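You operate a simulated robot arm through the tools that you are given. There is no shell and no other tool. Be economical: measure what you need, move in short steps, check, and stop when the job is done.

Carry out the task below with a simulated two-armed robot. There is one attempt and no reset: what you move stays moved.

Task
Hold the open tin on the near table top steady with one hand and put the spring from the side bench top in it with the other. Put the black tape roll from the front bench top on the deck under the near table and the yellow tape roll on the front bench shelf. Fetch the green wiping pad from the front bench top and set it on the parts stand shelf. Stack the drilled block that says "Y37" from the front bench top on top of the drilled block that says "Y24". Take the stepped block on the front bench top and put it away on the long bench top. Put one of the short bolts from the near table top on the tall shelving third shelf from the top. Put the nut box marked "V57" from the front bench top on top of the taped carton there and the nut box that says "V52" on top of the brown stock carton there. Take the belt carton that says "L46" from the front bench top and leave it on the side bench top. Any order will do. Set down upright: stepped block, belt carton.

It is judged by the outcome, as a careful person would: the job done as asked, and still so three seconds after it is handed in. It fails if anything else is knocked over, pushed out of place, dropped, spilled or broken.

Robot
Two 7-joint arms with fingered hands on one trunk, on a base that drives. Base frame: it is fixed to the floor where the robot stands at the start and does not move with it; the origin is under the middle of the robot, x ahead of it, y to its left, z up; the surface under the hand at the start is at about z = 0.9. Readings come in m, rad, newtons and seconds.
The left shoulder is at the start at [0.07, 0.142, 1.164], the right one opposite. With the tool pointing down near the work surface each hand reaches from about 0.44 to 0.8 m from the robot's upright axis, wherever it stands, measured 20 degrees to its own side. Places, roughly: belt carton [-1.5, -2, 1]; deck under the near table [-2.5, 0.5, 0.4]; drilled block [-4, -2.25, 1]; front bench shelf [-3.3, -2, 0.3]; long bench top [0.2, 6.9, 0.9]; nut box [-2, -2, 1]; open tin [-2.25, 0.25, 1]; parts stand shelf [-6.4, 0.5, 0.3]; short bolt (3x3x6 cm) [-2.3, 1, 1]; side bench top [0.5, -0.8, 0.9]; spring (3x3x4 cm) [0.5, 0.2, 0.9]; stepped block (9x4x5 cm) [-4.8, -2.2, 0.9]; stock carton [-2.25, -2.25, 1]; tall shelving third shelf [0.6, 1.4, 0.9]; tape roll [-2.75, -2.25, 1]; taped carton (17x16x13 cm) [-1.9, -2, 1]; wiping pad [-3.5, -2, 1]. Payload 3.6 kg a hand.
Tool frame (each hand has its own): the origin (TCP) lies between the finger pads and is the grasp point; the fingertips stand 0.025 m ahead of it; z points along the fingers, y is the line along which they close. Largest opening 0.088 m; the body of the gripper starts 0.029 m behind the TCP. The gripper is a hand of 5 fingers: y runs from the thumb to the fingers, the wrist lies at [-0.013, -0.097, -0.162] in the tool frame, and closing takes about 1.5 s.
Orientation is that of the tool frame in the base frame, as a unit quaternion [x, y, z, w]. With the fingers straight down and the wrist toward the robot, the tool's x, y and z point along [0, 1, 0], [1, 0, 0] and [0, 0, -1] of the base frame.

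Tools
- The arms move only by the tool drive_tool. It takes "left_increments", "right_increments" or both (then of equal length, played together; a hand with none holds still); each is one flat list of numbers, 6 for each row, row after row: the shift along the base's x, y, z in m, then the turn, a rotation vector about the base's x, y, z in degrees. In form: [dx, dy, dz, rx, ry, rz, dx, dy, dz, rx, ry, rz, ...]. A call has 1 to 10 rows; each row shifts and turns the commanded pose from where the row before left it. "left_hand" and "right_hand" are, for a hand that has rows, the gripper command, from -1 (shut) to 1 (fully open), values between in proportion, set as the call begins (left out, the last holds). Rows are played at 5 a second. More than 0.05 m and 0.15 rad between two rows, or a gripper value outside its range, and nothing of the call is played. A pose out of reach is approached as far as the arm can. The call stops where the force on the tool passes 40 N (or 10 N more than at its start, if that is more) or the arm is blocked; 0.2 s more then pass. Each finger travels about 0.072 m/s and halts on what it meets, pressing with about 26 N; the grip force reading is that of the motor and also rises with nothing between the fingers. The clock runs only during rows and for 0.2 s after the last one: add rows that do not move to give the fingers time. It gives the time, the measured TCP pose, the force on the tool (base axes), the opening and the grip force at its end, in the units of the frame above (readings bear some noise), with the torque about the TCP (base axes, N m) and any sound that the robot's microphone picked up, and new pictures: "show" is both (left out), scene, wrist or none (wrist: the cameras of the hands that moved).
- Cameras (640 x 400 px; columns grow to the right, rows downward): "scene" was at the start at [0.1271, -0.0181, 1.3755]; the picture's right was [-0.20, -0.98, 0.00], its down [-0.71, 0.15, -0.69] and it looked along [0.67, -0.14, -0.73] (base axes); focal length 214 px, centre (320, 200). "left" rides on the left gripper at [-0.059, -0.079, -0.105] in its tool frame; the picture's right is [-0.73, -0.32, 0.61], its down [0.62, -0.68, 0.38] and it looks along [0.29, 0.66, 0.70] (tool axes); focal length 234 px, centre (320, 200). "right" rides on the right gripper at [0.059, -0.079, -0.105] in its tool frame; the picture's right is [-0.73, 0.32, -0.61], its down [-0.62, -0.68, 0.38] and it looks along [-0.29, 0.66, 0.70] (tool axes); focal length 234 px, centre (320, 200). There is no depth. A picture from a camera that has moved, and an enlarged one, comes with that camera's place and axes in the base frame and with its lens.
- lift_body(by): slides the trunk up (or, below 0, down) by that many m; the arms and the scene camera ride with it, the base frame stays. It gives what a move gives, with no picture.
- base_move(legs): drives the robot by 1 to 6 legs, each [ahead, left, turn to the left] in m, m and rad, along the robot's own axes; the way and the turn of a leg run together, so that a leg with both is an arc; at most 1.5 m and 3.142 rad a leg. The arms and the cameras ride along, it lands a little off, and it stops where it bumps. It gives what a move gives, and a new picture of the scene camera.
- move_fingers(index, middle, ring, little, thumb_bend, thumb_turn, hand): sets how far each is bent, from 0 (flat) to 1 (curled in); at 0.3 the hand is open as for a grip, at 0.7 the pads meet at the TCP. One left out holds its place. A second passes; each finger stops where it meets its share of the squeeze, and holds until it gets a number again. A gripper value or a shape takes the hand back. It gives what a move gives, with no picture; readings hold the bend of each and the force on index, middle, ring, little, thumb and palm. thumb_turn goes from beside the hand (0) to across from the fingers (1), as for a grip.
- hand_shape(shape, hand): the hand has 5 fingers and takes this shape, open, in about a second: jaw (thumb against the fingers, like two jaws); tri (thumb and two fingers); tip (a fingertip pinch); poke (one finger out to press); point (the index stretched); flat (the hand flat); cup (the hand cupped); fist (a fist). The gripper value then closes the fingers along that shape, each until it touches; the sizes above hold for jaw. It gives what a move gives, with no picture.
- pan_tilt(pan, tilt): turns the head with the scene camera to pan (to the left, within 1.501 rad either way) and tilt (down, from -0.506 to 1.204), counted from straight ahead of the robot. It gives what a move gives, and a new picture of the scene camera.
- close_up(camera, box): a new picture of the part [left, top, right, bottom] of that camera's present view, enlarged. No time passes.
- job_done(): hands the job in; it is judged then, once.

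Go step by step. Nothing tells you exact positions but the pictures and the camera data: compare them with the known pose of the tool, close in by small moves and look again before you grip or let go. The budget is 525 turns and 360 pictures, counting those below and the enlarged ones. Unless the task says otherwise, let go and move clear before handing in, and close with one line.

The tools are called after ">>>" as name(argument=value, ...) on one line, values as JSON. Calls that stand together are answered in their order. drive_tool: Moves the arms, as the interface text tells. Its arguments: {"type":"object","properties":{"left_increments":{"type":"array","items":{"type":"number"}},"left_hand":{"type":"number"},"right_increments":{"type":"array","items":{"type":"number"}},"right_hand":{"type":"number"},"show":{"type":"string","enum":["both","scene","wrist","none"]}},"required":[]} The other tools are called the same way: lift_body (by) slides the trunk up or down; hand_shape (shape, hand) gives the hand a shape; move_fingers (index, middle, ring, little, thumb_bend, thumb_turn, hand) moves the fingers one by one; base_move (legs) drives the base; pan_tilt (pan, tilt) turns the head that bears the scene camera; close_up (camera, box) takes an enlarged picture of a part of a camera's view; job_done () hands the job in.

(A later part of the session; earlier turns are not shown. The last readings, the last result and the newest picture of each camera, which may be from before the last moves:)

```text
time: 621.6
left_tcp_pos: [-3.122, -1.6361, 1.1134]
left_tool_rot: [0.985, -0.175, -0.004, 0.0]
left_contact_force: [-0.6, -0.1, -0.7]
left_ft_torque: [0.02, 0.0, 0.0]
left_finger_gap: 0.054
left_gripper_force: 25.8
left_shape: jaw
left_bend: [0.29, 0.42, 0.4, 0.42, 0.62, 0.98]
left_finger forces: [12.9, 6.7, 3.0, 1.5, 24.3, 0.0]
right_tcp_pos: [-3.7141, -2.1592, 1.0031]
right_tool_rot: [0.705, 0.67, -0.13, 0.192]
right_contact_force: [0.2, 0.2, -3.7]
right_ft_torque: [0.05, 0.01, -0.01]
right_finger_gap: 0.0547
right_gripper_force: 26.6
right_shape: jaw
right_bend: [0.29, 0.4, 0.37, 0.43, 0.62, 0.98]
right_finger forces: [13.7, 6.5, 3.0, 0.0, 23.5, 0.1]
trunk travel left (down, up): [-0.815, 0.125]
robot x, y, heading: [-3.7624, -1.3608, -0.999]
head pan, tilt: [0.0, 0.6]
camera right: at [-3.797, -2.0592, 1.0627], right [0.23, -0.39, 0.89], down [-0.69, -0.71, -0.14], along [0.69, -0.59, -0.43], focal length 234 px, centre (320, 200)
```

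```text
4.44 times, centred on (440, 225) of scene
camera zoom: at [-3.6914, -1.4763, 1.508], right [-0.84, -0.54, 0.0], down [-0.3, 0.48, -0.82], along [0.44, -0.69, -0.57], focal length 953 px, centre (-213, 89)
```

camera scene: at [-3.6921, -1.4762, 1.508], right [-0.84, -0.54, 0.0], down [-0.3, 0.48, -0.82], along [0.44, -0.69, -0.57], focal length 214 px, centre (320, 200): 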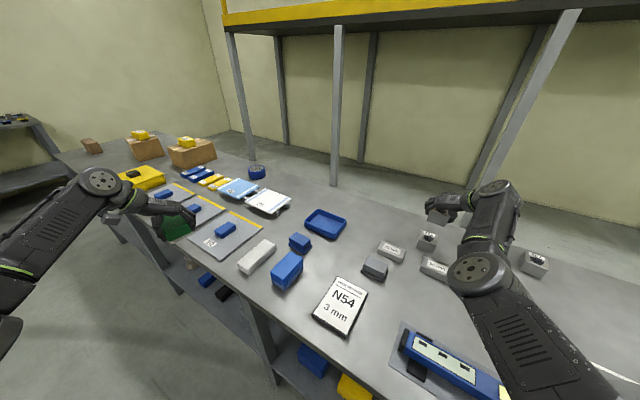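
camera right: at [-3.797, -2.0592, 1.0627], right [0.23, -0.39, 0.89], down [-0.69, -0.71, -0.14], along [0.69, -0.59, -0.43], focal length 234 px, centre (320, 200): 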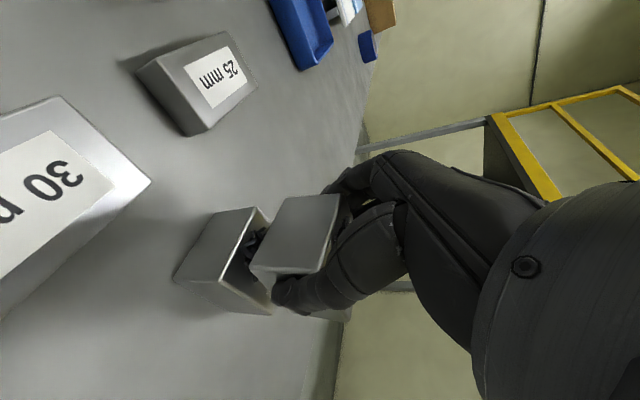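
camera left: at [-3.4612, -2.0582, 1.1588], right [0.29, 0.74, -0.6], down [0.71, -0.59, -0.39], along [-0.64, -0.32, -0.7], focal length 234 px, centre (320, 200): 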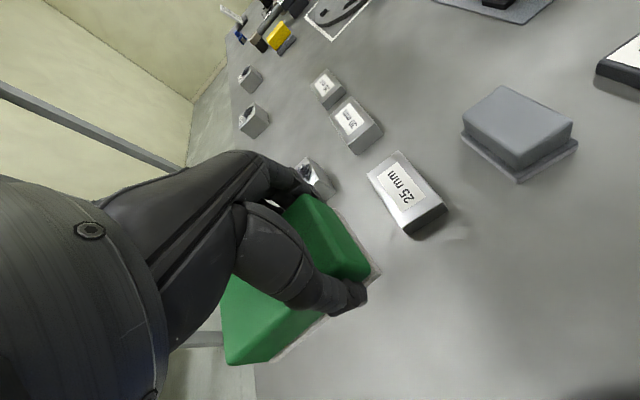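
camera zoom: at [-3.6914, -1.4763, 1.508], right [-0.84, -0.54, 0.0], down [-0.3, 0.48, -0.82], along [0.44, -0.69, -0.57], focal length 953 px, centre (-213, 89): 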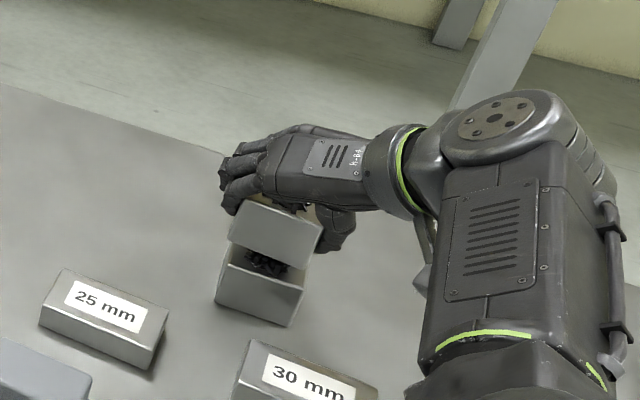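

The upper block looks about 1.2 cm too far back. I'll correct and look again.

>>> drive_tool(right_increments=[0, 0.012, -0.008, 0, 0, 0], show="none")

>>> close_up(camera="scene", box=[410, 195, 470, 265])

>>> close_up(camera="right", box=[150, 160, 380, 340])

```text
time: 622.0
left_tcp_pos: [-3.1226, -1.6348, 1.1116]
left_tool_rot: [0.985, -0.174, -0.004, 0.001]
left_contact_force: [1.0, 0.8, -0.7]
left_ft_torque: [-0.03, 0.03, -0.01]
left_finger_gap: 0.0537
left_gripper_force: 25.8
left_shape: jaw
left_bend: [0.29, 0.42, 0.4, 0.42, 0.62, 0.98]
left_finger forces: [13.0, 6.8, 3.0, 1.4, 24.2, 0.0]
right_tcp_pos: [-3.7148, -2.146, 0.9959]
right_tool_rot: [0.705, 0.67, -0.13, 0.192]
right_contact_force: [-0.2, 0.1, -4.5]
right_ft_torque: [0.1, -0.01, 0.0]
right_finger_gap: 0.0549
right_gripper_force: 26.2
right_shape: jaw
right_bend: [0.29, 0.4, 0.37, 0.43, 0.62, 0.98]
right_finger forces: [13.8, 6.5, 3.0, 0.1, 23.3, 0.0]
trunk travel left (down, up): [-0.815, 0.125]
robot x, y, heading: [-3.7589, -1.3566, -1.001]
head pan, tilt: [0.0, 0.6]
```

```text
5.71 times, centred on (440, 230) of scene
camera zoom: at [-3.6912, -1.4759, 1.508], right [-0.84, -0.54, 0.0], down [-0.3, 0.48, -0.82], along [0.44, -0.7, -0.57], focal length 1226 px, centre (-366, 29)
```

zoom: 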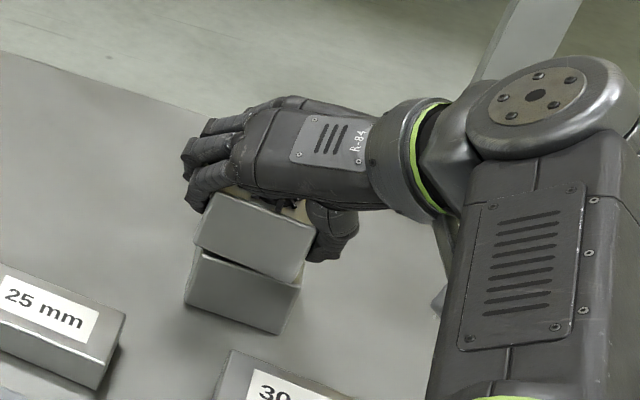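

```text
2.22 times, centred on (265, 250) of right
camera zoom: at [-3.7968, -2.0459, 1.0551], right [0.23, -0.39, 0.89], down [-0.69, -0.71, -0.13], along [0.69, -0.59, -0.43], focal length 520 px, centre (442, 89)
```

zoom: 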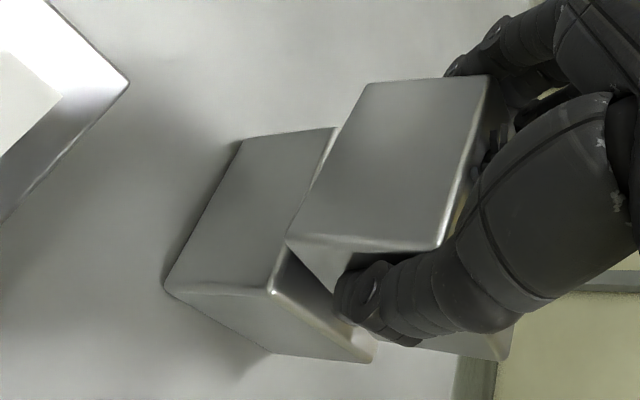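

Now it lines up. I'll lower to contact.

>>> drive_tool(right_increments=[0, 0, -0.006, 0, 0, 0, 0, 0, -0.005, 0, 0, 0, 0, 0, -0.003, 0, 0, 0], show="none")

```text
time: 622.8
left_tcp_pos: [-3.1224, -1.6315, 1.1132]
left_tool_rot: [0.985, -0.174, -0.004, 0.001]
left_contact_force: [-0.5, -0.3, -0.9]
left_ft_torque: [0.0, -0.02, -0.01]
left_finger_gap: 0.0541
left_gripper_force: 25.7
left_shape: jaw
left_bend: [0.29, 0.42, 0.4, 0.42, 0.62, 0.98]
left_finger forces: [12.9, 6.8, 3.1, 1.5, 24.2, 0.0]
right_tcp_pos: [-3.7151, -2.145, 0.9838]
right_tool_rot: [0.705, 0.67, -0.13, 0.194]
right_contact_force: [0.7, 1.8, 7.2]
right_ft_torque: [-0.07, 0.27, -0.08]
right_finger_gap: 0.0547
right_gripper_force: 26.2
right_shape: jaw
right_bend: [0.29, 0.4, 0.36, 0.42, 0.62, 0.99]
right_finger forces: [14.1, 7.8, 3.7, 2.2, 25.6, 0.1]
trunk travel left (down, up): [-0.815, 0.125]
robot x, y, heading: [-3.7665, -1.3576, -1.005]
head pan, tilt: [0.0, 0.6]
```

Contact at the expected height. I'll release and lift straight up.

>>> drive_tool(right_increments=[0, 0, 0, 0, 0, 0, 0, 0, 0, 0, 0, 0, 0, 0, 0, 0, 0, 0, 0, 0, 0, 0, 0, 0, 0, 0, 0, 0, 0, 0, 0, 0, 0.02, 0, 0, 0, 0, 0, 0.03, 0, 0, 0, 0, 0.01, 0.03, 0, 0, 0], right_hand=1, show="wrist")

```text
time: 624.6
left_tcp_pos: [-3.122, -1.6333, 1.1118]
left_tool_rot: [0.985, -0.174, -0.004, 0.002]
left_contact_force: [0.4, 0.3, -0.6]
left_ft_torque: [0.01, 0.02, -0.01]
left_finger_gap: 0.0538
left_gripper_force: 25.4
left_shape: jaw
left_bend: [0.29, 0.42, 0.4, 0.42, 0.62, 0.98]
left_finger forces: [12.9, 6.8, 2.9, 1.5, 24.3, 0.0]
right_tcp_pos: [-3.7175, -2.1364, 1.061]
right_tool_rot: [0.705, 0.67, -0.13, 0.193]
right_contact_force: [0.2, 0.2, -1.2]
right_ft_torque: [0.0, 0.0, 0.01]
right_finger_gap: 0.0877
right_gripper_force: 0.1
right_shape: jaw
right_bend: [0.3, 0.3, 0.3, 0.3, 0.3, 0.98]
right_finger forces: [0.0, 0.1, 0.1, 0.0, 0.0, 0.1]
trunk travel left (down, up): [-0.815, 0.125]
robot x, y, heading: [-3.7621, -1.3564, -1.003]
head pan, tilt: [0.0, 0.6]
camera right: at [-3.7984, -2.0349, 1.1201], right [0.23, -0.39, 0.89], down [-0.69, -0.71, -0.13], along [0.69, -0.59, -0.43], focal length 234 px, centre (320, 200)
```

right: 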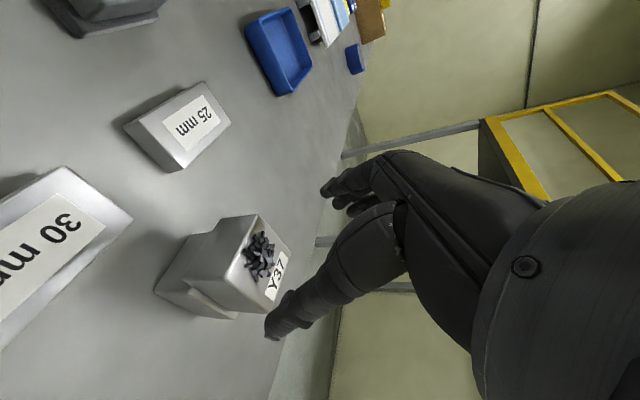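

Y37 stands on Y24. I'll back away, straighten the right hand, and go on to the stepped block near (−4.79, −2.23).

>>> base_move(legs=[[-0.3, 0, 0]])

>>> drive_tool(right_increments=[0, 0.02, 0, 5, 0, 0, 0, 0.02, 0, 5, 0, 0, 0, 0.02, 0, 5, 0, 0, 0, 0.02, 0, 5, 0, 0, 0.01, 0.01, 0, 5, 0, 0, 0.01, 0, 0, 0, 0, -7, 0.01, 0, 0, 0, 0, -7, 0.01, 0, 0, 0, 0, -7, 0.01, 0, 0, 0, 0, -7, 0.01, 0, 0, 0, 0, -7], show="none")

>>> drive_tool(right_increments=[0.01, 0, 0, 0, 0, -7, 0.01, 0, 0, 0, 0, -7, 0, 0, 0, 0, 0, -4], show="none")

```text
time: 626.7
left_tcp_pos: [-3.2818, -1.3828, 1.1126]
left_tool_rot: [0.985, -0.174, -0.004, -0.001]
left_contact_force: [-0.2, -0.3, -1.1]
left_ft_torque: [-0.01, 0.01, -0.01]
left_finger_gap: 0.0538
left_gripper_force: 25.8
left_shape: jaw
left_bend: [0.29, 0.42, 0.4, 0.42, 0.62, 0.98]
left_finger forces: [13.0, 6.8, 3.0, 1.4, 24.1, 0.0]
right_tcp_pos: [-3.8751, -1.8854, 1.0591]
right_tool_rot: [0.705, 0.671, -0.13, 0.192]
right_contact_force: [-0.7, 0.6, 0.0]
right_ft_torque: [-0.02, -0.02, -0.01]
right_finger_gap: 0.0879
right_gripper_force: 0.0
right_shape: jaw
right_bend: [0.3, 0.3, 0.3, 0.3, 0.3, 0.98]
right_finger forces: [0.0, 0.0, 0.1, 0.0, 0.0, 0.1]
trunk travel left (down, up): [-0.815, 0.125]
robot x, y, heading: [-3.9249, -1.1057, -1.001]
head pan, tilt: [0.0, 0.6]
camera scene: at [-3.8508, -1.2251, 1.5079], right [-0.84, -0.54, 0.0], down [-0.31, 0.48, -0.82], along [0.45, -0.69, -0.57], focal length 214 px, centre (320, 200)
```

scene: 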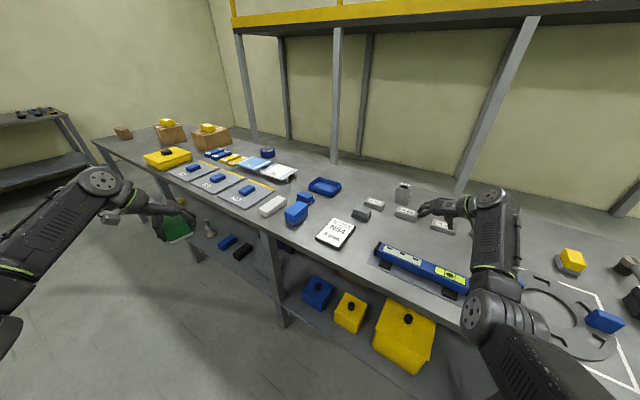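

```text
time: 628.9
left_tcp_pos: [-3.2828, -1.3811, 1.1129]
left_tool_rot: [0.985, -0.174, -0.004, 0.001]
left_contact_force: [-0.1, -0.5, 0.1]
left_ft_torque: [0.0, 0.03, 0.04]
left_finger_gap: 0.0538
left_gripper_force: 25.8
left_shape: jaw
left_bend: [0.29, 0.42, 0.4, 0.42, 0.62, 0.98]
left_finger forces: [12.9, 6.8, 3.0, 1.5, 24.2, 0.1]
right_tcp_pos: [-3.8156, -1.7952, 1.0593]
right_tool_rot: [0.902, 0.431, 0.007, 0.04]
right_contact_force: [0.0, 0.6, -0.4]
right_ft_torque: [0.02, 0.01, 0.02]
right_finger_gap: 0.0878
right_gripper_force: 0.0
right_shape: jaw
right_bend: [0.3, 0.3, 0.3, 0.3, 0.3, 0.98]
right_finger forces: [0.0, 0.0, 0.1, 0.1, 0.1, 0.0]
trunk travel left (down, up): [-0.815, 0.125]
robot x, y, heading: [-3.9244, -1.1029, -1.002]
head pan, tilt: [0.0, 0.6]
```

```text
time: 629.7
left_tcp_pos: [-3.2832, -1.3812, 1.1125]
left_tool_rot: [0.985, -0.173, -0.004, 0.001]
left_contact_force: [-0.1, 0.4, -1.3]
left_ft_torque: [0.0, 0.0, 0.01]
left_finger_gap: 0.0538
left_gripper_force: 25.7
left_shape: jaw
left_bend: [0.29, 0.42, 0.4, 0.42, 0.62, 0.98]
left_finger forces: [12.9, 6.8, 3.0, 1.5, 24.3, 0.1]
right_tcp_pos: [-3.7953, -1.7953, 1.0591]
right_tool_rot: [0.958, 0.285, 0.001, 0.041]
right_contact_force: [0.0, 0.5, 0.2]
right_ft_torque: [-0.02, 0.03, -0.02]
right_finger_gap: 0.0876
right_gripper_force: 0.1
right_shape: jaw
right_bend: [0.3, 0.3, 0.3, 0.3, 0.3, 0.98]
right_finger forces: [0.0, 0.0, 0.0, 0.0, 0.0, 0.0]
trunk travel left (down, up): [-0.815, 0.125]
robot x, y, heading: [-3.9282, -1.1077, -1.002]
head pan, tilt: [0.0, 0.6]
```

Now I'll turn square to the bench and move over to the stepped block.

>>> base_move(legs=[[0, 0, -0.568], [0, -0.72, 0], [0.22, 0, 0]])

>>> close_up(camera="scene", box=[270, 140, 440, 250])

```text
time: 636.4
left_tcp_pos: [-4.2381, -1.9024, 1.1129]
left_tool_rot: [0.899, -0.437, -0.003, 0.0]
left_contact_force: [0.2, 0.3, -1.0]
left_ft_torque: [0.02, 0.01, 0.01]
left_finger_gap: 0.0536
left_gripper_force: 25.8
left_shape: jaw
left_bend: [0.29, 0.42, 0.4, 0.42, 0.62, 0.98]
left_finger forces: [12.9, 6.8, 2.9, 1.4, 24.1, 0.0]
right_tcp_pos: [-4.8917, -1.9817, 1.0602]
right_tool_rot: [0.999, 0.012, -0.01, 0.039]
right_contact_force: [-0.2, 0.4, -0.1]
right_ft_torque: [-0.02, 0.03, 0.02]
right_finger_gap: 0.088
right_gripper_force: 0.0
right_shape: jaw
right_bend: [0.3, 0.3, 0.3, 0.3, 0.3, 0.98]
right_finger forces: [0.0, 0.0, 0.0, 0.0, 0.0, 0.1]
trunk travel left (down, up): [-0.815, 0.125]
robot x, y, heading: [-4.6414, -1.3248, -1.558]
head pan, tilt: [0.0, 0.6]
camera scene: at [-4.6382, -1.4684, 1.5083], right [-1.0, -0.01, 0.0], down [-0.01, 0.56, -0.83], along [0.01, -0.83, -0.56], focal length 214 px, centre (320, 200)
```

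scene: 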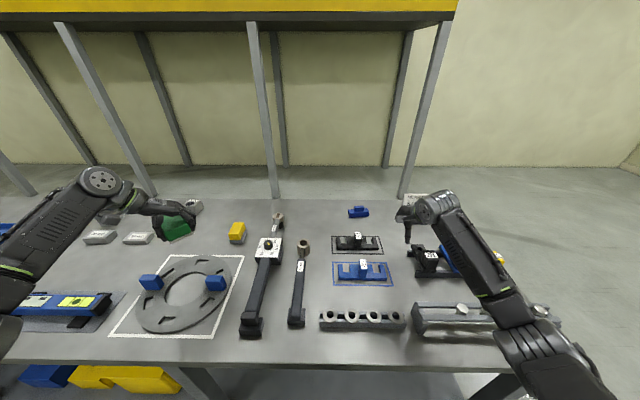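

```text
3.64 times, centred on (355, 195) of scene
camera zoom: at [-4.6382, -1.4684, 1.5083], right [-1.0, -0.01, 0.0], down [-0.01, 0.56, -0.83], along [0.01, -0.83, -0.56], focal length 780 px, centre (193, 218)
```

zoom: 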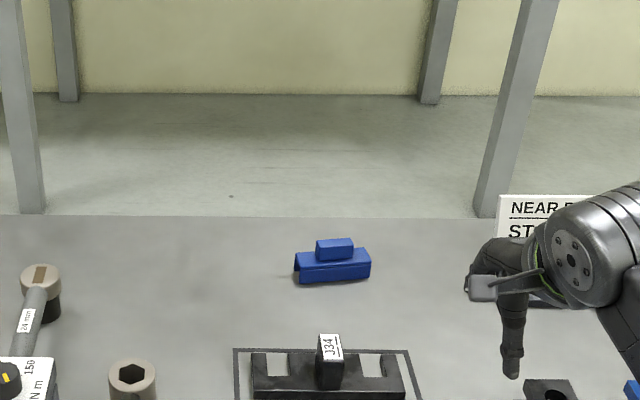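

The stepped block is the blue inverted-T piece at about (−4.803, −2.239). I'll lower the trunk slightly, move in, and bring the right hand over it with a forward pitch, passing above the J34 fixture.

>>> lift_body(by=-0.05)

>>> base_move(legs=[[0.1, 0, -0.012]])

>>> drive_tool(right_increments=[0.03, 0, 0.02, 0, 0, 0, 0.03, -0.01, 0.02, 0, 0, 0, 0.03, -0.02, 0, -5, 0, 0, 0.025, -0.03, 0, -5, 0, 0, 0, -0.03, 0, -5, 0, 0, 0, -0.03, 0, -5, 0, 0], show="wrist")

```text
time: 637.4
left_tcp_pos: [-4.2385, -1.9012, 1.0635]
left_tool_rot: [0.9, -0.437, -0.004, 0.001]
left_contact_force: [-0.3, 0.5, -1.0]
left_ft_torque: [0.03, 0.04, 0.0]
left_finger_gap: 0.0535
left_gripper_force: 25.0
left_shape: jaw
left_bend: [0.29, 0.42, 0.4, 0.42, 0.62, 0.98]
left_finger forces: [12.9, 6.8, 3.0, 1.6, 24.2, 0.1]
right_tcp_pos: [-4.8916, -1.9828, 1.0099]
right_tool_rot: [0.999, 0.012, -0.01, 0.039]
right_contact_force: [0.2, 0.9, -0.3]
right_ft_torque: [-0.02, -0.01, 0.02]
right_finger_gap: 0.0877
right_gripper_force: 0.0
right_shape: jaw
right_bend: [0.3, 0.3, 0.3, 0.3, 0.3, 0.98]
right_finger forces: [0.0, 0.1, 0.0, 0.1, 0.0, 0.1]
trunk travel left (down, up): [-0.765, 0.175]
robot x, y, heading: [-4.638, -1.3309, -1.555]
head pan, tilt: [0.0, 0.6]
```

```text
time: 638.5
left_tcp_pos: [-4.2432, -2.0048, 1.062]
left_tool_rot: [0.897, -0.442, -0.004, 0.001]
left_contact_force: [0.9, -0.6, -1.0]
left_ft_torque: [0.02, -0.03, 0.02]
left_finger_gap: 0.0536
left_gripper_force: 25.5
left_shape: jaw
left_bend: [0.29, 0.42, 0.4, 0.42, 0.62, 0.98]
left_finger forces: [12.9, 6.8, 3.0, 1.5, 24.3, 0.1]
right_tcp_pos: [-4.898, -2.0753, 1.0097]
right_tool_rot: [0.999, 0.008, -0.01, 0.039]
right_contact_force: [0.3, 0.6, -0.2]
right_ft_torque: [0.01, 0.02, 0.02]
right_finger_gap: 0.0879
right_gripper_force: 0.2
right_shape: jaw
right_bend: [0.3, 0.3, 0.3, 0.3, 0.3, 0.98]
right_finger forces: [0.1, 0.1, 0.0, 0.0, 0.0, 0.0]
trunk travel left (down, up): [-0.765, 0.175]
robot x, y, heading: [-4.6363, -1.4247, -1.566]
head pan, tilt: [0.0, 0.6]
camera scene: at [-4.6387, -1.5663, 1.4582], right [-1.0, 0.0, 0.0], down [0.0, 0.56, -0.83], along [0.0, -0.83, -0.56], focal length 214 px, centre (320, 200)
```

scene: 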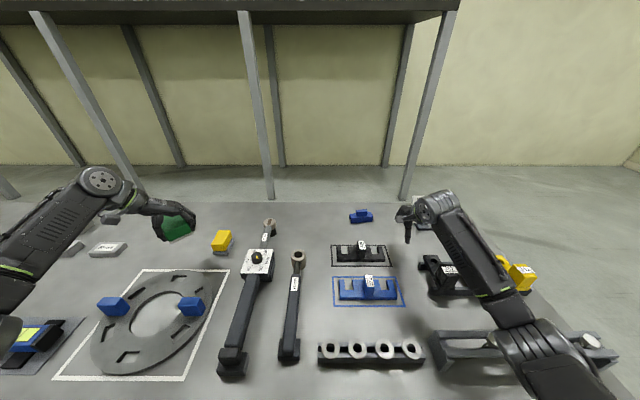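

```text
time: 639.9
left_tcp_pos: [-4.2428, -2.005, 1.0609]
left_tool_rot: [0.897, -0.442, -0.004, 0.0]
left_contact_force: [0.7, 0.1, -0.2]
left_ft_torque: [0.01, 0.06, 0.0]
left_finger_gap: 0.0536
left_gripper_force: 25.9
left_shape: jaw
left_bend: [0.29, 0.42, 0.4, 0.42, 0.62, 0.98]
left_finger forces: [12.9, 6.7, 2.9, 1.5, 24.2, 0.0]
right_tcp_pos: [-4.783, -2.1994, 1.049]
right_tool_rot: [0.977, 0.005, -0.012, 0.212]
right_contact_force: [0.3, -0.6, 0.2]
right_ft_torque: [0.03, 0.0, 0.01]
right_finger_gap: 0.0881
right_gripper_force: 0.1
right_shape: jaw
right_bend: [0.3, 0.3, 0.3, 0.3, 0.3, 0.98]
right_finger forces: [0.0, 0.0, 0.0, 0.0, 0.1, 0.1]
trunk travel left (down, up): [-0.765, 0.175]
robot x, y, heading: [-4.6376, -1.4267, -1.569]
head pan, tilt: [0.0, 0.6]
camera right: at [-4.722, -2.0847, 1.1104], right [-0.71, -0.05, 0.7], down [-0.64, 0.46, -0.62], along [-0.29, -0.89, -0.35], focal length 234 px, centre (320, 200)
```

right: 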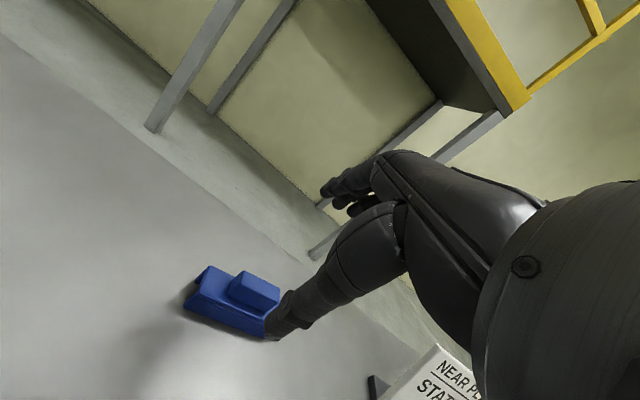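

The block's centre is about (−4.795, −2.23). I'll line up and descend behind and in front of it.

>>> drive_tool(right_increments=[0.01, -0.012, -0.03, 0, 0, 0, 0, -0.008, -0.03, 0, 0, 0, 0, 0, -0.03, 0, 0, 0, 0, 0, -0.012, 0, 0, 0], show="wrist")

```text
time: 640.9
left_tcp_pos: [-4.2444, -2.0052, 1.0627]
left_tool_rot: [0.897, -0.442, -0.005, 0.0]
left_contact_force: [-0.1, -0.2, -0.9]
left_ft_torque: [0.04, 0.05, 0.0]
left_finger_gap: 0.0538
left_gripper_force: 25.7
left_shape: jaw
left_bend: [0.29, 0.42, 0.4, 0.42, 0.62, 0.98]
left_finger forces: [12.9, 6.7, 3.1, 1.4, 24.2, 0.0]
right_tcp_pos: [-4.7732, -2.2173, 0.9461]
right_tool_rot: [0.977, 0.005, -0.011, 0.211]
right_contact_force: [1.2, -0.1, 0.0]
right_ft_torque: [0.01, -0.02, 0.01]
right_finger_gap: 0.0878
right_gripper_force: 0.1
right_shape: jaw
right_bend: [0.3, 0.3, 0.3, 0.3, 0.3, 0.98]
right_finger forces: [0.0, 0.0, 0.0, 0.0, 0.0, 0.0]
trunk travel left (down, up): [-0.765, 0.175]
robot x, y, heading: [-4.643, -1.424, -1.569]
head pan, tilt: [0.0, 0.6]
camera right: at [-4.7126, -2.1035, 1.0073], right [-0.71, -0.05, 0.7], down [-0.64, 0.46, -0.62], along [-0.29, -0.89, -0.35], focal length 234 px, centre (320, 200)
```

right: 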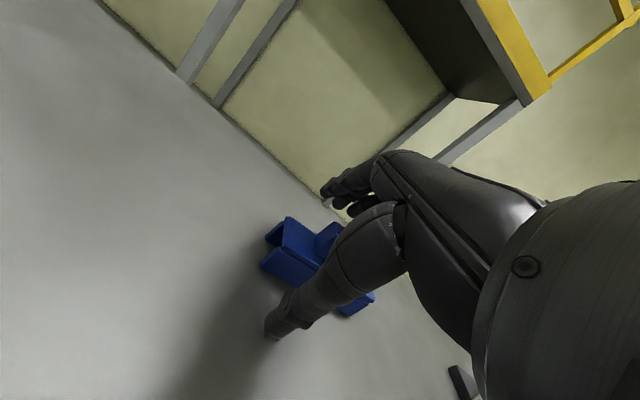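

The block is between thumb and fingers. I'll close.

>>> drive_tool(right_increments=[0, 0, 0, 0, 0, 0, 0, 0, 0, 0, 0, 0, 0, 0, 0, 0, 0, 0, 0, 0, 0, 0, 0, 0, 0, 0, 0, 0, 0, 0, 0, 0, 0, 0, 0, 0, 0, 0, 0, 0, 0, 0], right_hand=-1, show="wrist")

```text
time: 642.5
left_tcp_pos: [-4.2441, -2.0028, 1.0626]
left_tool_rot: [0.897, -0.441, -0.003, 0.0]
left_contact_force: [-0.2, -0.1, -2.5]
left_ft_torque: [0.04, 0.06, -0.01]
left_finger_gap: 0.0535
left_gripper_force: 25.5
left_shape: jaw
left_bend: [0.29, 0.42, 0.4, 0.42, 0.62, 0.98]
left_finger forces: [13.0, 6.7, 3.0, 1.5, 24.2, 0.1]
right_tcp_pos: [-4.7738, -2.2171, 0.9488]
right_tool_rot: [0.977, 0.005, -0.011, 0.213]
right_contact_force: [-1.2, -0.2, 8.4]
right_ft_torque: [-0.03, -0.18, 0.02]
right_finger_gap: 0.0152
right_gripper_force: 26.3
right_shape: jaw
right_bend: [0.74, 0.59, 0.6, 0.63, 0.76, 0.98]
right_finger forces: [19.4, 9.9, 3.2, 1.3, 18.5, 0.0]
trunk travel left (down, up): [-0.765, 0.175]
robot x, y, heading: [-4.6347, -1.4273, -1.568]
head pan, tilt: [0.0, 0.6]
camera right: at [-4.713, -2.1019, 1.0094], right [-0.71, -0.04, 0.7], down [-0.64, 0.46, -0.62], along [-0.29, -0.89, -0.35], focal length 234 px, centre (320, 200)
```

right: 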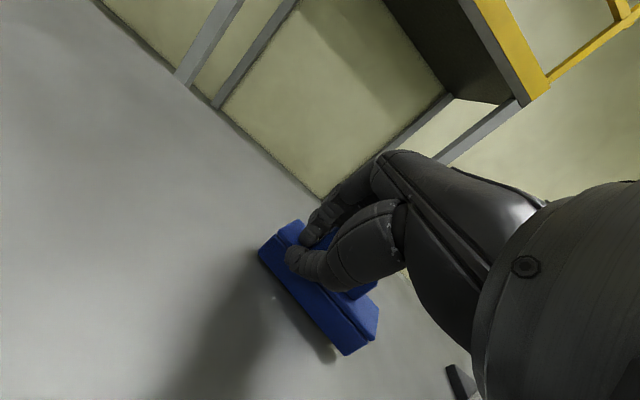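

The thumb and index closed beside the upper step. I'll open, raise a little, shift onto the step and regrip.

>>> drive_tool(right_increments=[0, 0, 0.002, 0, 0, 0, 0, 0, 0, 0, 0, 0, 0, 0, 0, 0, 0, 0, 0, 0, 0, 0, 0, 0, 0, 0, 0, 0, 0, 0, 0, 0, 0, 0, 0, 0, 0, 0, 0.03, 0, 0, 0, 0, 0, 0.03, 0, 0, 0], right_hand=1, show="wrist")

```text
time: 644.3
left_tcp_pos: [-4.2428, -2.0049, 1.0626]
left_tool_rot: [0.897, -0.441, -0.004, 0.0]
left_contact_force: [0.2, 0.7, -0.7]
left_ft_torque: [0.02, 0.0, -0.03]
left_finger_gap: 0.0539
left_gripper_force: 26.1
left_shape: jaw
left_bend: [0.29, 0.42, 0.4, 0.42, 0.62, 0.98]
left_finger forces: [12.8, 6.7, 3.0, 1.6, 24.2, 0.1]
right_tcp_pos: [-4.7736, -2.2181, 1.0103]
right_tool_rot: [0.977, 0.006, -0.01, 0.211]
right_contact_force: [0.1, 0.3, -0.6]
right_ft_torque: [-0.04, 0.01, 0.02]
right_finger_gap: 0.0876
right_gripper_force: 0.0
right_shape: jaw
right_bend: [0.3, 0.3, 0.3, 0.3, 0.3, 0.98]
right_finger forces: [0.0, 0.0, 0.1, 0.0, 0.0, 0.1]
trunk travel left (down, up): [-0.765, 0.175]
robot x, y, heading: [-4.6335, -1.4287, -1.568]
head pan, tilt: [0.0, 0.6]
camera right: at [-4.7116, -2.1028, 1.0711], right [-0.71, -0.05, 0.7], down [-0.64, 0.46, -0.62], along [-0.3, -0.89, -0.35], focal length 234 px, centre (320, 200)
```

right: 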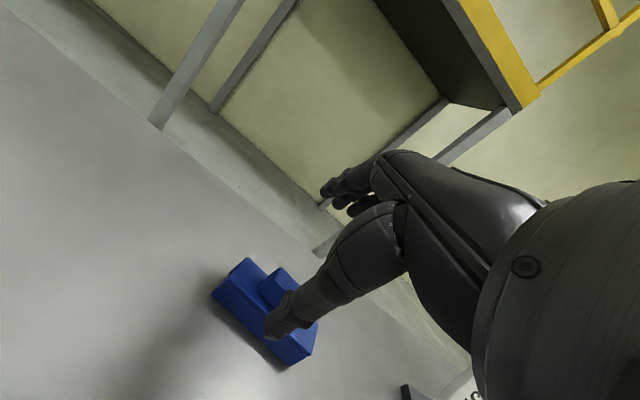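

I'll centre on the upper step (x ≈ −4.788) and try again.

>>> drive_tool(right_increments=[-0.014, -0.002, -0.03, 0, 0, 0, 0, 0, -0.025, 0, 0, 0, 0, 0, -0.011, 0, 0, 0], show="none")

>>> drive_tool(right_increments=[0, 0, 0, 0, 0, 0, 0, 0, 0, 0, 0, 0, 0, 0, 0, 0, 0, 0, 0, 0, 0, 0, 0, 0, 0, 0, 0, 0, 0, 0, 0, 0, 0, 0, 0, 0, 0, 0, 0, 0, 0, 0], right_hand=-1, show="wrist")

```text
time: 645.1
left_tcp_pos: [-4.2427, -2.0049, 1.0618]
left_tool_rot: [0.897, -0.442, -0.004, 0.0]
left_contact_force: [0.6, 0.5, -1.1]
left_ft_torque: [0.03, 0.04, 0.02]
left_finger_gap: 0.0535
left_gripper_force: 26.6
left_shape: jaw
left_bend: [0.29, 0.42, 0.4, 0.42, 0.62, 0.98]
left_finger forces: [13.0, 6.8, 3.0, 1.4, 24.2, 0.0]
right_tcp_pos: [-4.7879, -2.2184, 0.945]
right_tool_rot: [0.977, 0.004, -0.011, 0.211]
right_contact_force: [0.7, -0.1, -0.3]
right_ft_torque: [0.01, 0.0, 0.0]
right_finger_gap: 0.0873
right_gripper_force: 0.0
right_shape: jaw
right_bend: [0.3, 0.3, 0.3, 0.3, 0.3, 0.98]
right_finger forces: [0.0, 0.0, 0.0, 0.1, 0.0, 0.0]
trunk travel left (down, up): [-0.765, 0.175]
robot x, y, heading: [-4.6387, -1.4247, -1.567]
head pan, tilt: [0.0, 0.6]
```

```text
time: 646.7
left_tcp_pos: [-4.2441, -2.0033, 1.0631]
left_tool_rot: [0.897, -0.442, -0.004, 0.0]
left_contact_force: [0.1, -0.6, -1.2]
left_ft_torque: [0.01, 0.01, 0.0]
left_finger_gap: 0.0537
left_gripper_force: 25.9
left_shape: jaw
left_bend: [0.29, 0.42, 0.4, 0.42, 0.62, 0.98]
left_finger forces: [12.8, 6.7, 2.9, 1.5, 24.3, 0.1]
right_tcp_pos: [-4.787, -2.2196, 0.9467]
right_tool_rot: [0.977, 0.006, -0.011, 0.213]
right_contact_force: [-1.0, -0.2, 4.2]
right_ft_torque: [-0.01, 0.08, 0.05]
right_finger_gap: 0.0227
right_gripper_force: 26.7
right_shape: jaw
right_bend: [0.74, 0.57, 0.59, 0.56, 0.75, 1.0]
right_finger forces: [12.5, 12.2, 2.9, 1.4, 21.7, 0.1]
trunk travel left (down, up): [-0.765, 0.175]
robot x, y, heading: [-4.6395, -1.4269, -1.57]
head pan, tilt: [0.0, 0.6]
camera right: at [-4.727, -2.1048, 1.0072], right [-0.71, -0.04, 0.7], down [-0.64, 0.46, -0.62], along [-0.29, -0.89, -0.35], focal length 234 px, centre (320, 200)
```

right: 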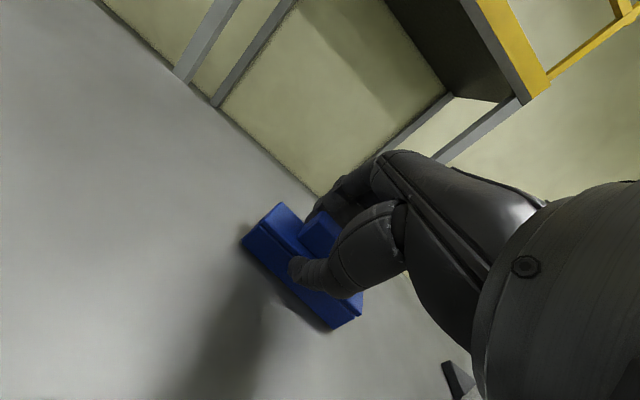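

The step is gripped now. I'll lift gently and check.

>>> drive_tool(right_increments=[0, 0, 0.01, 0, 0, 0, 0, 0, 0.015, 0, 0, 0, 0, 0, 0.02, 0, 0, 0, 0, 0.005, 0.025, 0, 0, 0, 0, 0.01, 0.02, 0, 0, 0], show="wrist")

```text
time: 647.9
left_tcp_pos: [-4.2447, -2.0044, 1.0627]
left_tool_rot: [0.897, -0.441, -0.003, 0.0]
left_contact_force: [1.0, -0.1, -1.2]
left_ft_torque: [0.05, 0.05, -0.04]
left_finger_gap: 0.0535
left_gripper_force: 26.3
left_shape: jaw
left_bend: [0.29, 0.42, 0.4, 0.42, 0.62, 0.98]
left_finger forces: [12.9, 6.7, 3.0, 1.6, 24.1, 0.1]
right_tcp_pos: [-4.7882, -2.2042, 1.0352]
right_tool_rot: [0.977, 0.003, -0.012, 0.211]
right_contact_force: [-0.4, -0.7, -0.9]
right_ft_torque: [0.0, -0.04, 0.01]
right_finger_gap: 0.0221
right_gripper_force: 26.2
right_shape: jaw
right_bend: [0.74, 0.58, 0.63, 0.71, 0.75, 1.0]
right_finger forces: [13.2, 9.6, 2.8, 0.4, 21.0, 0.0]
trunk travel left (down, up): [-0.765, 0.175]
robot x, y, heading: [-4.6365, -1.4266, -1.57]
head pan, tilt: [0.0, 0.6]
camera right: at [-4.7279, -2.0893, 1.0959], right [-0.71, -0.05, 0.7], down [-0.64, 0.46, -0.62], along [-0.29, -0.89, -0.35], focal length 234 px, centre (320, 200)
```

right: 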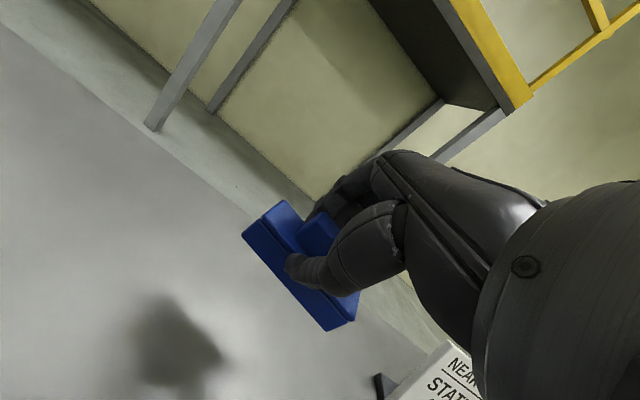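

The stepped block is held. Now I'll take the pad to the parts stand: back out, go west, turn, and look.

>>> base_move(legs=[[-0.5, 0, 0], [0, -0.9, 0], [0, 0, -1.57]])

>>> pan_tilt(pan=-0.8, tilt=0.4)

```text
time: 659.2
left_tcp_pos: [-6.1589, -1.2824, 1.0622]
left_tool_rot: [-0.293, 0.956, 0.002, 0.003]
left_contact_force: [-0.1, 0.5, -1.2]
left_ft_torque: [0.02, -0.04, -0.01]
left_finger_gap: 0.0535
left_gripper_force: 25.7
left_shape: jaw
left_bend: [0.29, 0.42, 0.4, 0.42, 0.62, 0.98]
left_finger forces: [12.9, 6.7, 2.9, 1.5, 24.1, 0.0]
right_tcp_pos: [-6.3252, -0.7282, 1.0333]
right_tool_rot: [-0.673, 0.709, 0.162, -0.136]
right_contact_force: [-0.1, 0.4, -0.1]
right_ft_torque: [0.0, 0.0, -0.03]
right_finger_gap: 0.0223
right_gripper_force: 25.9
right_shape: jaw
right_bend: [0.74, 0.58, 0.63, 0.71, 0.75, 1.0]
right_finger forces: [13.3, 9.7, 2.7, 0.2, 20.5, 0.0]
trunk travel left (down, up): [-0.765, 0.175]
robot x, y, heading: [-5.5573, -0.9282, 3.085]
head pan, tilt: [0.0, 0.6]
camera scene: at [-5.6974, -0.9187, 1.458], right [0.06, 1.0, 0.0], down [0.56, -0.03, -0.82], along [-0.82, 0.05, -0.57], focal length 214 px, centre (320, 200)
```

scene: 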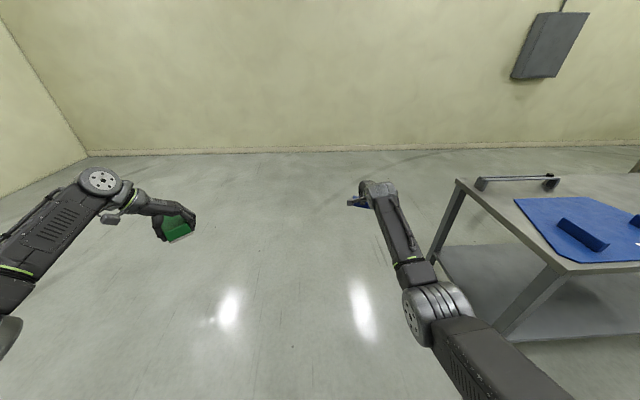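

```text
time: 660.3
left_tcp_pos: [-6.1573, -1.2826, 1.0629]
left_tool_rot: [-0.293, 0.956, 0.002, 0.004]
left_contact_force: [0.4, 0.2, -1.1]
left_ft_torque: [0.0, -0.05, -0.02]
left_finger_gap: 0.0538
left_gripper_force: 25.9
left_shape: jaw
left_bend: [0.29, 0.42, 0.4, 0.42, 0.62, 0.98]
left_finger forces: [12.9, 6.6, 3.0, 1.5, 24.1, 0.0]
right_tcp_pos: [-6.3245, -0.7272, 1.0341]
right_tool_rot: [-0.674, 0.708, 0.162, -0.137]
right_contact_force: [1.1, -0.1, -0.2]
right_ft_torque: [-0.03, 0.0, -0.02]
right_finger_gap: 0.022
right_gripper_force: 26.1
right_shape: jaw
right_bend: [0.74, 0.58, 0.63, 0.71, 0.75, 1.0]
right_finger forces: [13.3, 9.7, 2.6, 0.2, 20.4, 0.1]
trunk travel left (down, up): [-0.765, 0.175]
robot x, y, heading: [-5.5558, -0.9219, 3.083]
head pan, tilt: [-0.799, 0.4]
camera scene: at [-5.67, -0.8537, 1.4763], right [0.75, 0.66, 0.0], down [0.26, -0.29, -0.92], along [-0.6, 0.7, -0.39], focal length 214 px, centre (320, 200)
```

scene: 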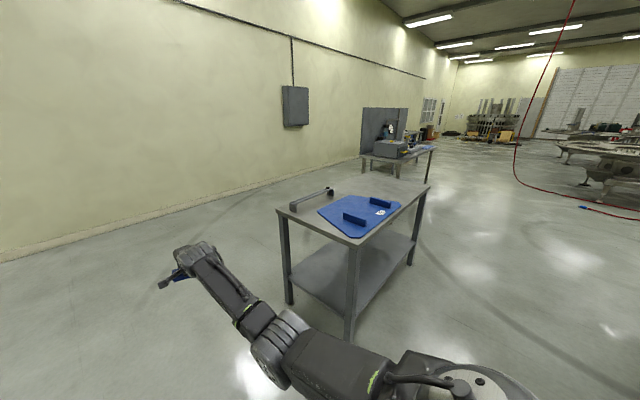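

The parts stand is at x −6.71…−6.12, y from −0.05, with an empty shelf below. I'll approach its short end facing +y, so that the left hand with the pad is in front of the shelf.

>>> base_move(legs=[[-0.05, 0, 0], [0, 0, -1.513], [0, 0.44, 0]])

>>> lift_body(by=-0.4)

>>> lift_body(by=-0.12)

>>> pan_tilt(pan=0.35, tilt=0.45)

```text
time: 667.2
left_tcp_pos: [-6.3357, -0.3422, 1.0641]
left_tool_rot: [0.446, 0.895, 0.0, 0.004]
left_contact_force: [0.4, -0.2, -0.8]
left_ft_torque: [-0.05, 0.01, -0.03]
left_finger_gap: 0.0537
left_gripper_force: 26.2
left_shape: jaw
left_bend: [0.29, 0.42, 0.4, 0.42, 0.62, 0.98]
left_finger forces: [12.8, 6.7, 3.0, 1.4, 24.0, 0.0]
right_tcp_pos: [-5.7902, -0.1479, 1.0341]
right_tool_rot: [-0.001, 0.977, 0.211, 0.012]
right_contact_force: [0.6, 0.4, -0.1]
right_ft_torque: [-0.02, -0.02, 0.01]
right_finger_gap: 0.0219
right_gripper_force: 26.3
right_shape: jaw
right_bend: [0.74, 0.58, 0.63, 0.71, 0.76, 1.0]
right_finger forces: [13.1, 9.5, 2.5, 0.2, 19.8, 0.0]
trunk travel left (down, up): [-0.765, 0.175]
robot x, y, heading: [-5.9457, -0.9215, 1.567]
head pan, tilt: [-0.799, 0.4]
camera scene: at [-5.8816, -0.8116, 1.4763], right [0.69, -0.72, 0.0], down [-0.28, -0.27, -0.92], along [0.66, 0.64, -0.39], focal length 214 px, centre (320, 200)
```

scene: 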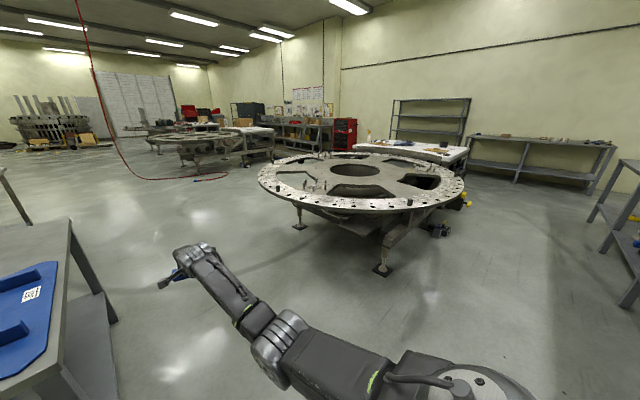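

```text
time: 671.1
left_tcp_pos: [-6.3371, -0.3429, 0.6635]
left_tool_rot: [0.445, 0.895, 0.0, 0.004]
left_contact_force: [-0.9, 0.5, -1.0]
left_ft_torque: [0.0, -0.02, 0.03]
left_finger_gap: 0.0536
left_gripper_force: 26.2
left_shape: jaw
left_bend: [0.29, 0.42, 0.4, 0.42, 0.62, 0.98]
left_finger forces: [12.8, 6.7, 3.0, 1.5, 24.0, 0.0]
right_tcp_pos: [-5.79, -0.1478, 0.6349]
right_tool_rot: [0.0, 0.977, 0.211, 0.012]
right_contact_force: [-0.1, -0.1, -0.4]
right_ft_torque: [0.0, 0.04, 0.0]
right_finger_gap: 0.0215
right_gripper_force: 26.2
right_shape: jaw
right_bend: [0.74, 0.58, 0.63, 0.71, 0.76, 1.0]
right_finger forces: [13.1, 9.6, 2.5, 0.2, 19.9, 0.0]
trunk travel left (down, up): [-0.365, 0.575]
robot x, y, heading: [-5.9495, -0.9213, 1.567]
head pan, tilt: [-0.799, 0.4]
```

```text
time: 672.6
left_tcp_pos: [-6.3367, -0.343, 0.5424]
left_tool_rot: [0.445, 0.895, -0.002, 0.004]
left_contact_force: [0.1, -0.4, -0.4]
left_ft_torque: [-0.05, -0.04, 0.01]
left_finger_gap: 0.0538
left_gripper_force: 25.7
left_shape: jaw
left_bend: [0.29, 0.42, 0.4, 0.42, 0.62, 0.98]
left_finger forces: [12.8, 6.7, 3.0, 1.5, 24.0, 0.0]
right_tcp_pos: [-5.7897, -0.1478, 0.5132]
right_tool_rot: [0.0, 0.977, 0.212, 0.013]
right_contact_force: [-0.5, 0.2, -0.7]
right_ft_torque: [-0.02, 0.0, -0.03]
right_finger_gap: 0.0221
right_gripper_force: 25.9
right_shape: jaw
right_bend: [0.74, 0.58, 0.63, 0.71, 0.76, 1.0]
right_finger forces: [13.1, 9.6, 2.4, 0.2, 19.9, 0.0]
trunk travel left (down, up): [-0.245, 0.695]
robot x, y, heading: [-5.9469, -0.9268, 1.561]
head pan, tilt: [-0.799, 0.4]
```

```text
time: 673.9
left_tcp_pos: [-6.3368, -0.3437, 0.5432]
left_tool_rot: [0.445, 0.895, 0.0, 0.004]
left_contact_force: [0.4, -0.3, -1.1]
left_ft_torque: [0.0, -0.03, -0.01]
left_finger_gap: 0.0541
left_gripper_force: 25.8
left_shape: jaw
left_bend: [0.29, 0.42, 0.4, 0.42, 0.62, 0.98]
left_finger forces: [12.8, 6.7, 3.1, 1.5, 24.0, 0.0]
right_tcp_pos: [-5.7897, -0.1479, 0.5121]
right_tool_rot: [-0.002, 0.977, 0.211, 0.012]
right_contact_force: [-0.2, 0.9, -0.2]
right_ft_torque: [-0.01, 0.02, 0.0]
right_finger_gap: 0.0219
right_gripper_force: 26.0
right_shape: jaw
right_bend: [0.74, 0.58, 0.63, 0.71, 0.76, 1.0]
right_finger forces: [13.1, 9.7, 2.5, 0.2, 20.0, 0.0]
trunk travel left (down, up): [-0.245, 0.695]
robot x, y, heading: [-5.9474, -0.9261, 1.566]
head pan, tilt: [0.351, 0.45]
camera scene: at [-5.98, -0.7896, 0.9516], right [0.94, 0.34, 0.0], down [0.15, -0.41, -0.9], along [-0.3, 0.85, -0.44], focal length 214 px, centre (320, 200)
```

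scene: 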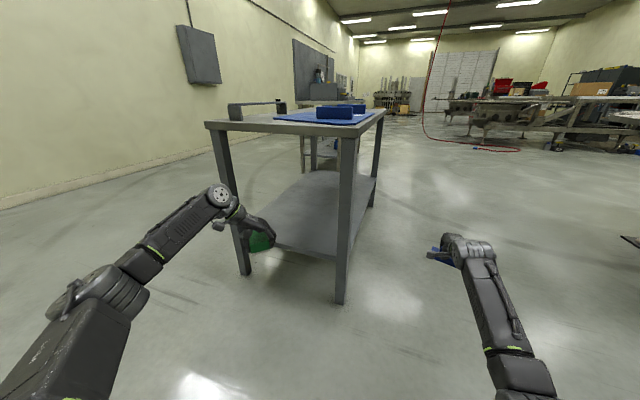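

The shelf is at z ≈ 0.28, clear, between legs at x −6.70 and −6.14. I'll lower the pad a bit, drive in, and set it down.

>>> drive_tool(left_increments=[0, 0, -0.04, 0, 0, 0, 0, 0, -0.04, 0, 0, 0], show="none")

>>> base_move(legs=[[0.46, 0, 0]])

>>> drive_tool(left_increments=[0, 0, -0.04, 0, 0, 0, 0, 0, -0.04, 0, 0, 0, 0, 0, -0.03, 0, 0, 0, 0, 0, -0.01, 0, 0, 0], show="wrist")

```text
time: 674.5
left_tcp_pos: [-6.3361, -0.3435, 0.4636]
left_tool_rot: [0.445, 0.895, 0.0, 0.004]
left_contact_force: [0.0, -1.0, -1.1]
left_ft_torque: [0.0, -0.05, -0.01]
left_finger_gap: 0.0532
left_gripper_force: 25.7
left_shape: jaw
left_bend: [0.29, 0.42, 0.4, 0.42, 0.63, 0.98]
left_finger forces: [12.8, 6.7, 2.9, 1.4, 24.0, 0.1]
right_tcp_pos: [-5.7917, -0.1473, 0.5142]
right_tool_rot: [-0.001, 0.977, 0.211, 0.012]
right_contact_force: [-0.4, 0.3, -0.2]
right_ft_torque: [0.0, 0.0, 0.01]
right_finger_gap: 0.022
right_gripper_force: 26.4
right_shape: jaw
right_bend: [0.74, 0.58, 0.63, 0.71, 0.76, 1.0]
right_finger forces: [13.1, 9.6, 2.7, 0.2, 20.1, 0.0]
trunk travel left (down, up): [-0.245, 0.695]
robot x, y, heading: [-5.9503, -0.9213, 1.567]
head pan, tilt: [0.351, 0.45]
```

```text
time: 677.3
left_tcp_pos: [-6.3243, 0.1199, 0.4631]
left_tool_rot: [0.451, 0.893, -0.001, 0.003]
left_contact_force: [-0.4, 0.1, -1.9]
left_ft_torque: [-0.01, -0.06, -0.01]
left_finger_gap: 0.0535
left_gripper_force: 26.1
left_shape: jaw
left_bend: [0.29, 0.42, 0.4, 0.42, 0.63, 0.98]
left_finger forces: [12.8, 6.7, 3.0, 1.5, 24.0, 0.1]
right_tcp_pos: [-5.7764, 0.3075, 0.5133]
right_tool_rot: [0.005, 0.977, 0.211, 0.013]
right_contact_force: [-0.1, 0.3, -0.2]
right_ft_torque: [-0.05, 0.02, -0.01]
right_finger_gap: 0.022
right_gripper_force: 26.1
right_shape: jaw
right_bend: [0.74, 0.58, 0.63, 0.71, 0.76, 1.0]
right_finger forces: [13.1, 9.6, 2.6, 0.2, 20.0, 0.0]
trunk travel left (down, up): [-0.245, 0.695]
robot x, y, heading: [-5.9412, -0.4692, 1.556]
head pan, tilt: [0.351, 0.45]
camera scene: at [-5.9734, -0.3315, 0.9516], right [0.94, 0.33, 0.0], down [0.14, -0.41, -0.9], along [-0.29, 0.85, -0.44], focal length 214 px, centre (320, 200)
```

scene: 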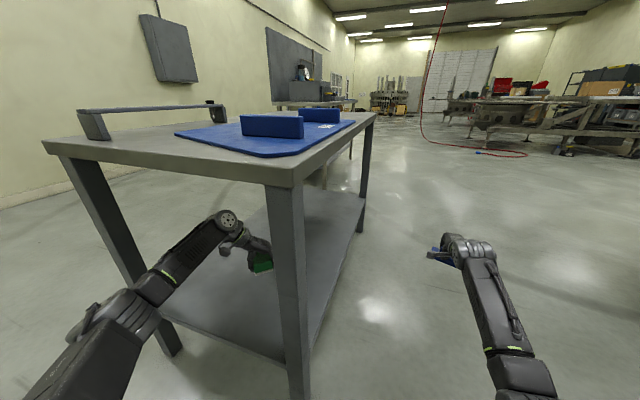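

```text
time: 678.3
left_tcp_pos: [-6.3245, 0.1172, 0.3438]
left_tool_rot: [0.451, 0.892, -0.001, 0.003]
left_contact_force: [-0.3, 0.3, -1.8]
left_ft_torque: [-0.01, -0.06, 0.0]
left_finger_gap: 0.0533
left_gripper_force: 26.0
left_shape: jaw
left_bend: [0.29, 0.42, 0.4, 0.42, 0.63, 0.98]
left_finger forces: [12.8, 6.6, 3.0, 1.5, 24.0, 0.0]
right_tcp_pos: [-5.7765, 0.3078, 0.5139]
right_tool_rot: [0.005, 0.977, 0.211, 0.013]
right_contact_force: [-0.1, -0.8, -0.6]
right_ft_torque: [-0.01, 0.0, 0.03]
right_finger_gap: 0.0218
right_gripper_force: 25.9
right_shape: jaw
right_bend: [0.74, 0.58, 0.63, 0.71, 0.76, 1.0]
right_finger forces: [13.2, 9.7, 2.6, 0.3, 20.0, 0.0]
trunk travel left (down, up): [-0.245, 0.695]
robot x, y, heading: [-5.9462, -0.464, 1.554]
head pan, tilt: [0.351, 0.45]
camera left: at [-6.3536, 0.0238, 0.4485], right [0.17, -0.78, -0.6], down [-0.92, 0.1, -0.39], along [0.36, 0.62, -0.7], focal length 234 px, centre (320, 200)
```

left: 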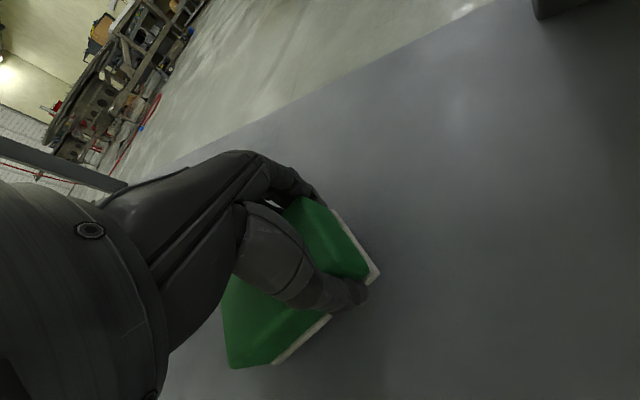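

Above the shelf, close now. I'll lower to contact.

>>> drive_tool(left_increments=[0, 0, -0.01, 0, 0, 0, 0, 0, -0.008, 0, 0, 0, 0, 0, -0.006, 0, 0, 0, 0, 0, -0.005, 0, 0, 0], show="none")

```text
time: 679.2
left_tcp_pos: [-6.3244, 0.1218, 0.3257]
left_tool_rot: [0.45, 0.893, 0.008, 0.0]
left_contact_force: [1.9, -4.1, 26.5]
left_ft_torque: [-0.17, 0.1, -0.11]
left_finger_gap: 0.0523
left_gripper_force: 25.3
left_shape: jaw
left_bend: [0.74, 0.42, 0.41, 0.42, 0.62, 0.97]
left_finger forces: [13.0, 6.9, 3.4, 1.4, 27.0, 0.0]
right_tcp_pos: [-5.7753, 0.3061, 0.5167]
right_tool_rot: [0.007, 0.977, 0.212, 0.012]
right_contact_force: [0.1, -0.6, -0.8]
right_ft_torque: [0.04, 0.04, 0.02]
right_finger_gap: 0.0218
right_gripper_force: 25.6
right_shape: jaw
right_bend: [0.74, 0.58, 0.63, 0.71, 0.76, 1.0]
right_finger forces: [13.2, 9.7, 2.6, 0.2, 20.0, 0.1]
trunk travel left (down, up): [-0.245, 0.695]
robot x, y, heading: [-5.9406, -0.4671, 1.554]
head pan, tilt: [0.351, 0.45]
stopped in row 4 (left hand): the force on the tool passed its limit at 49 N (the readings are from after the stop); the commanded pose is now the measured one
```

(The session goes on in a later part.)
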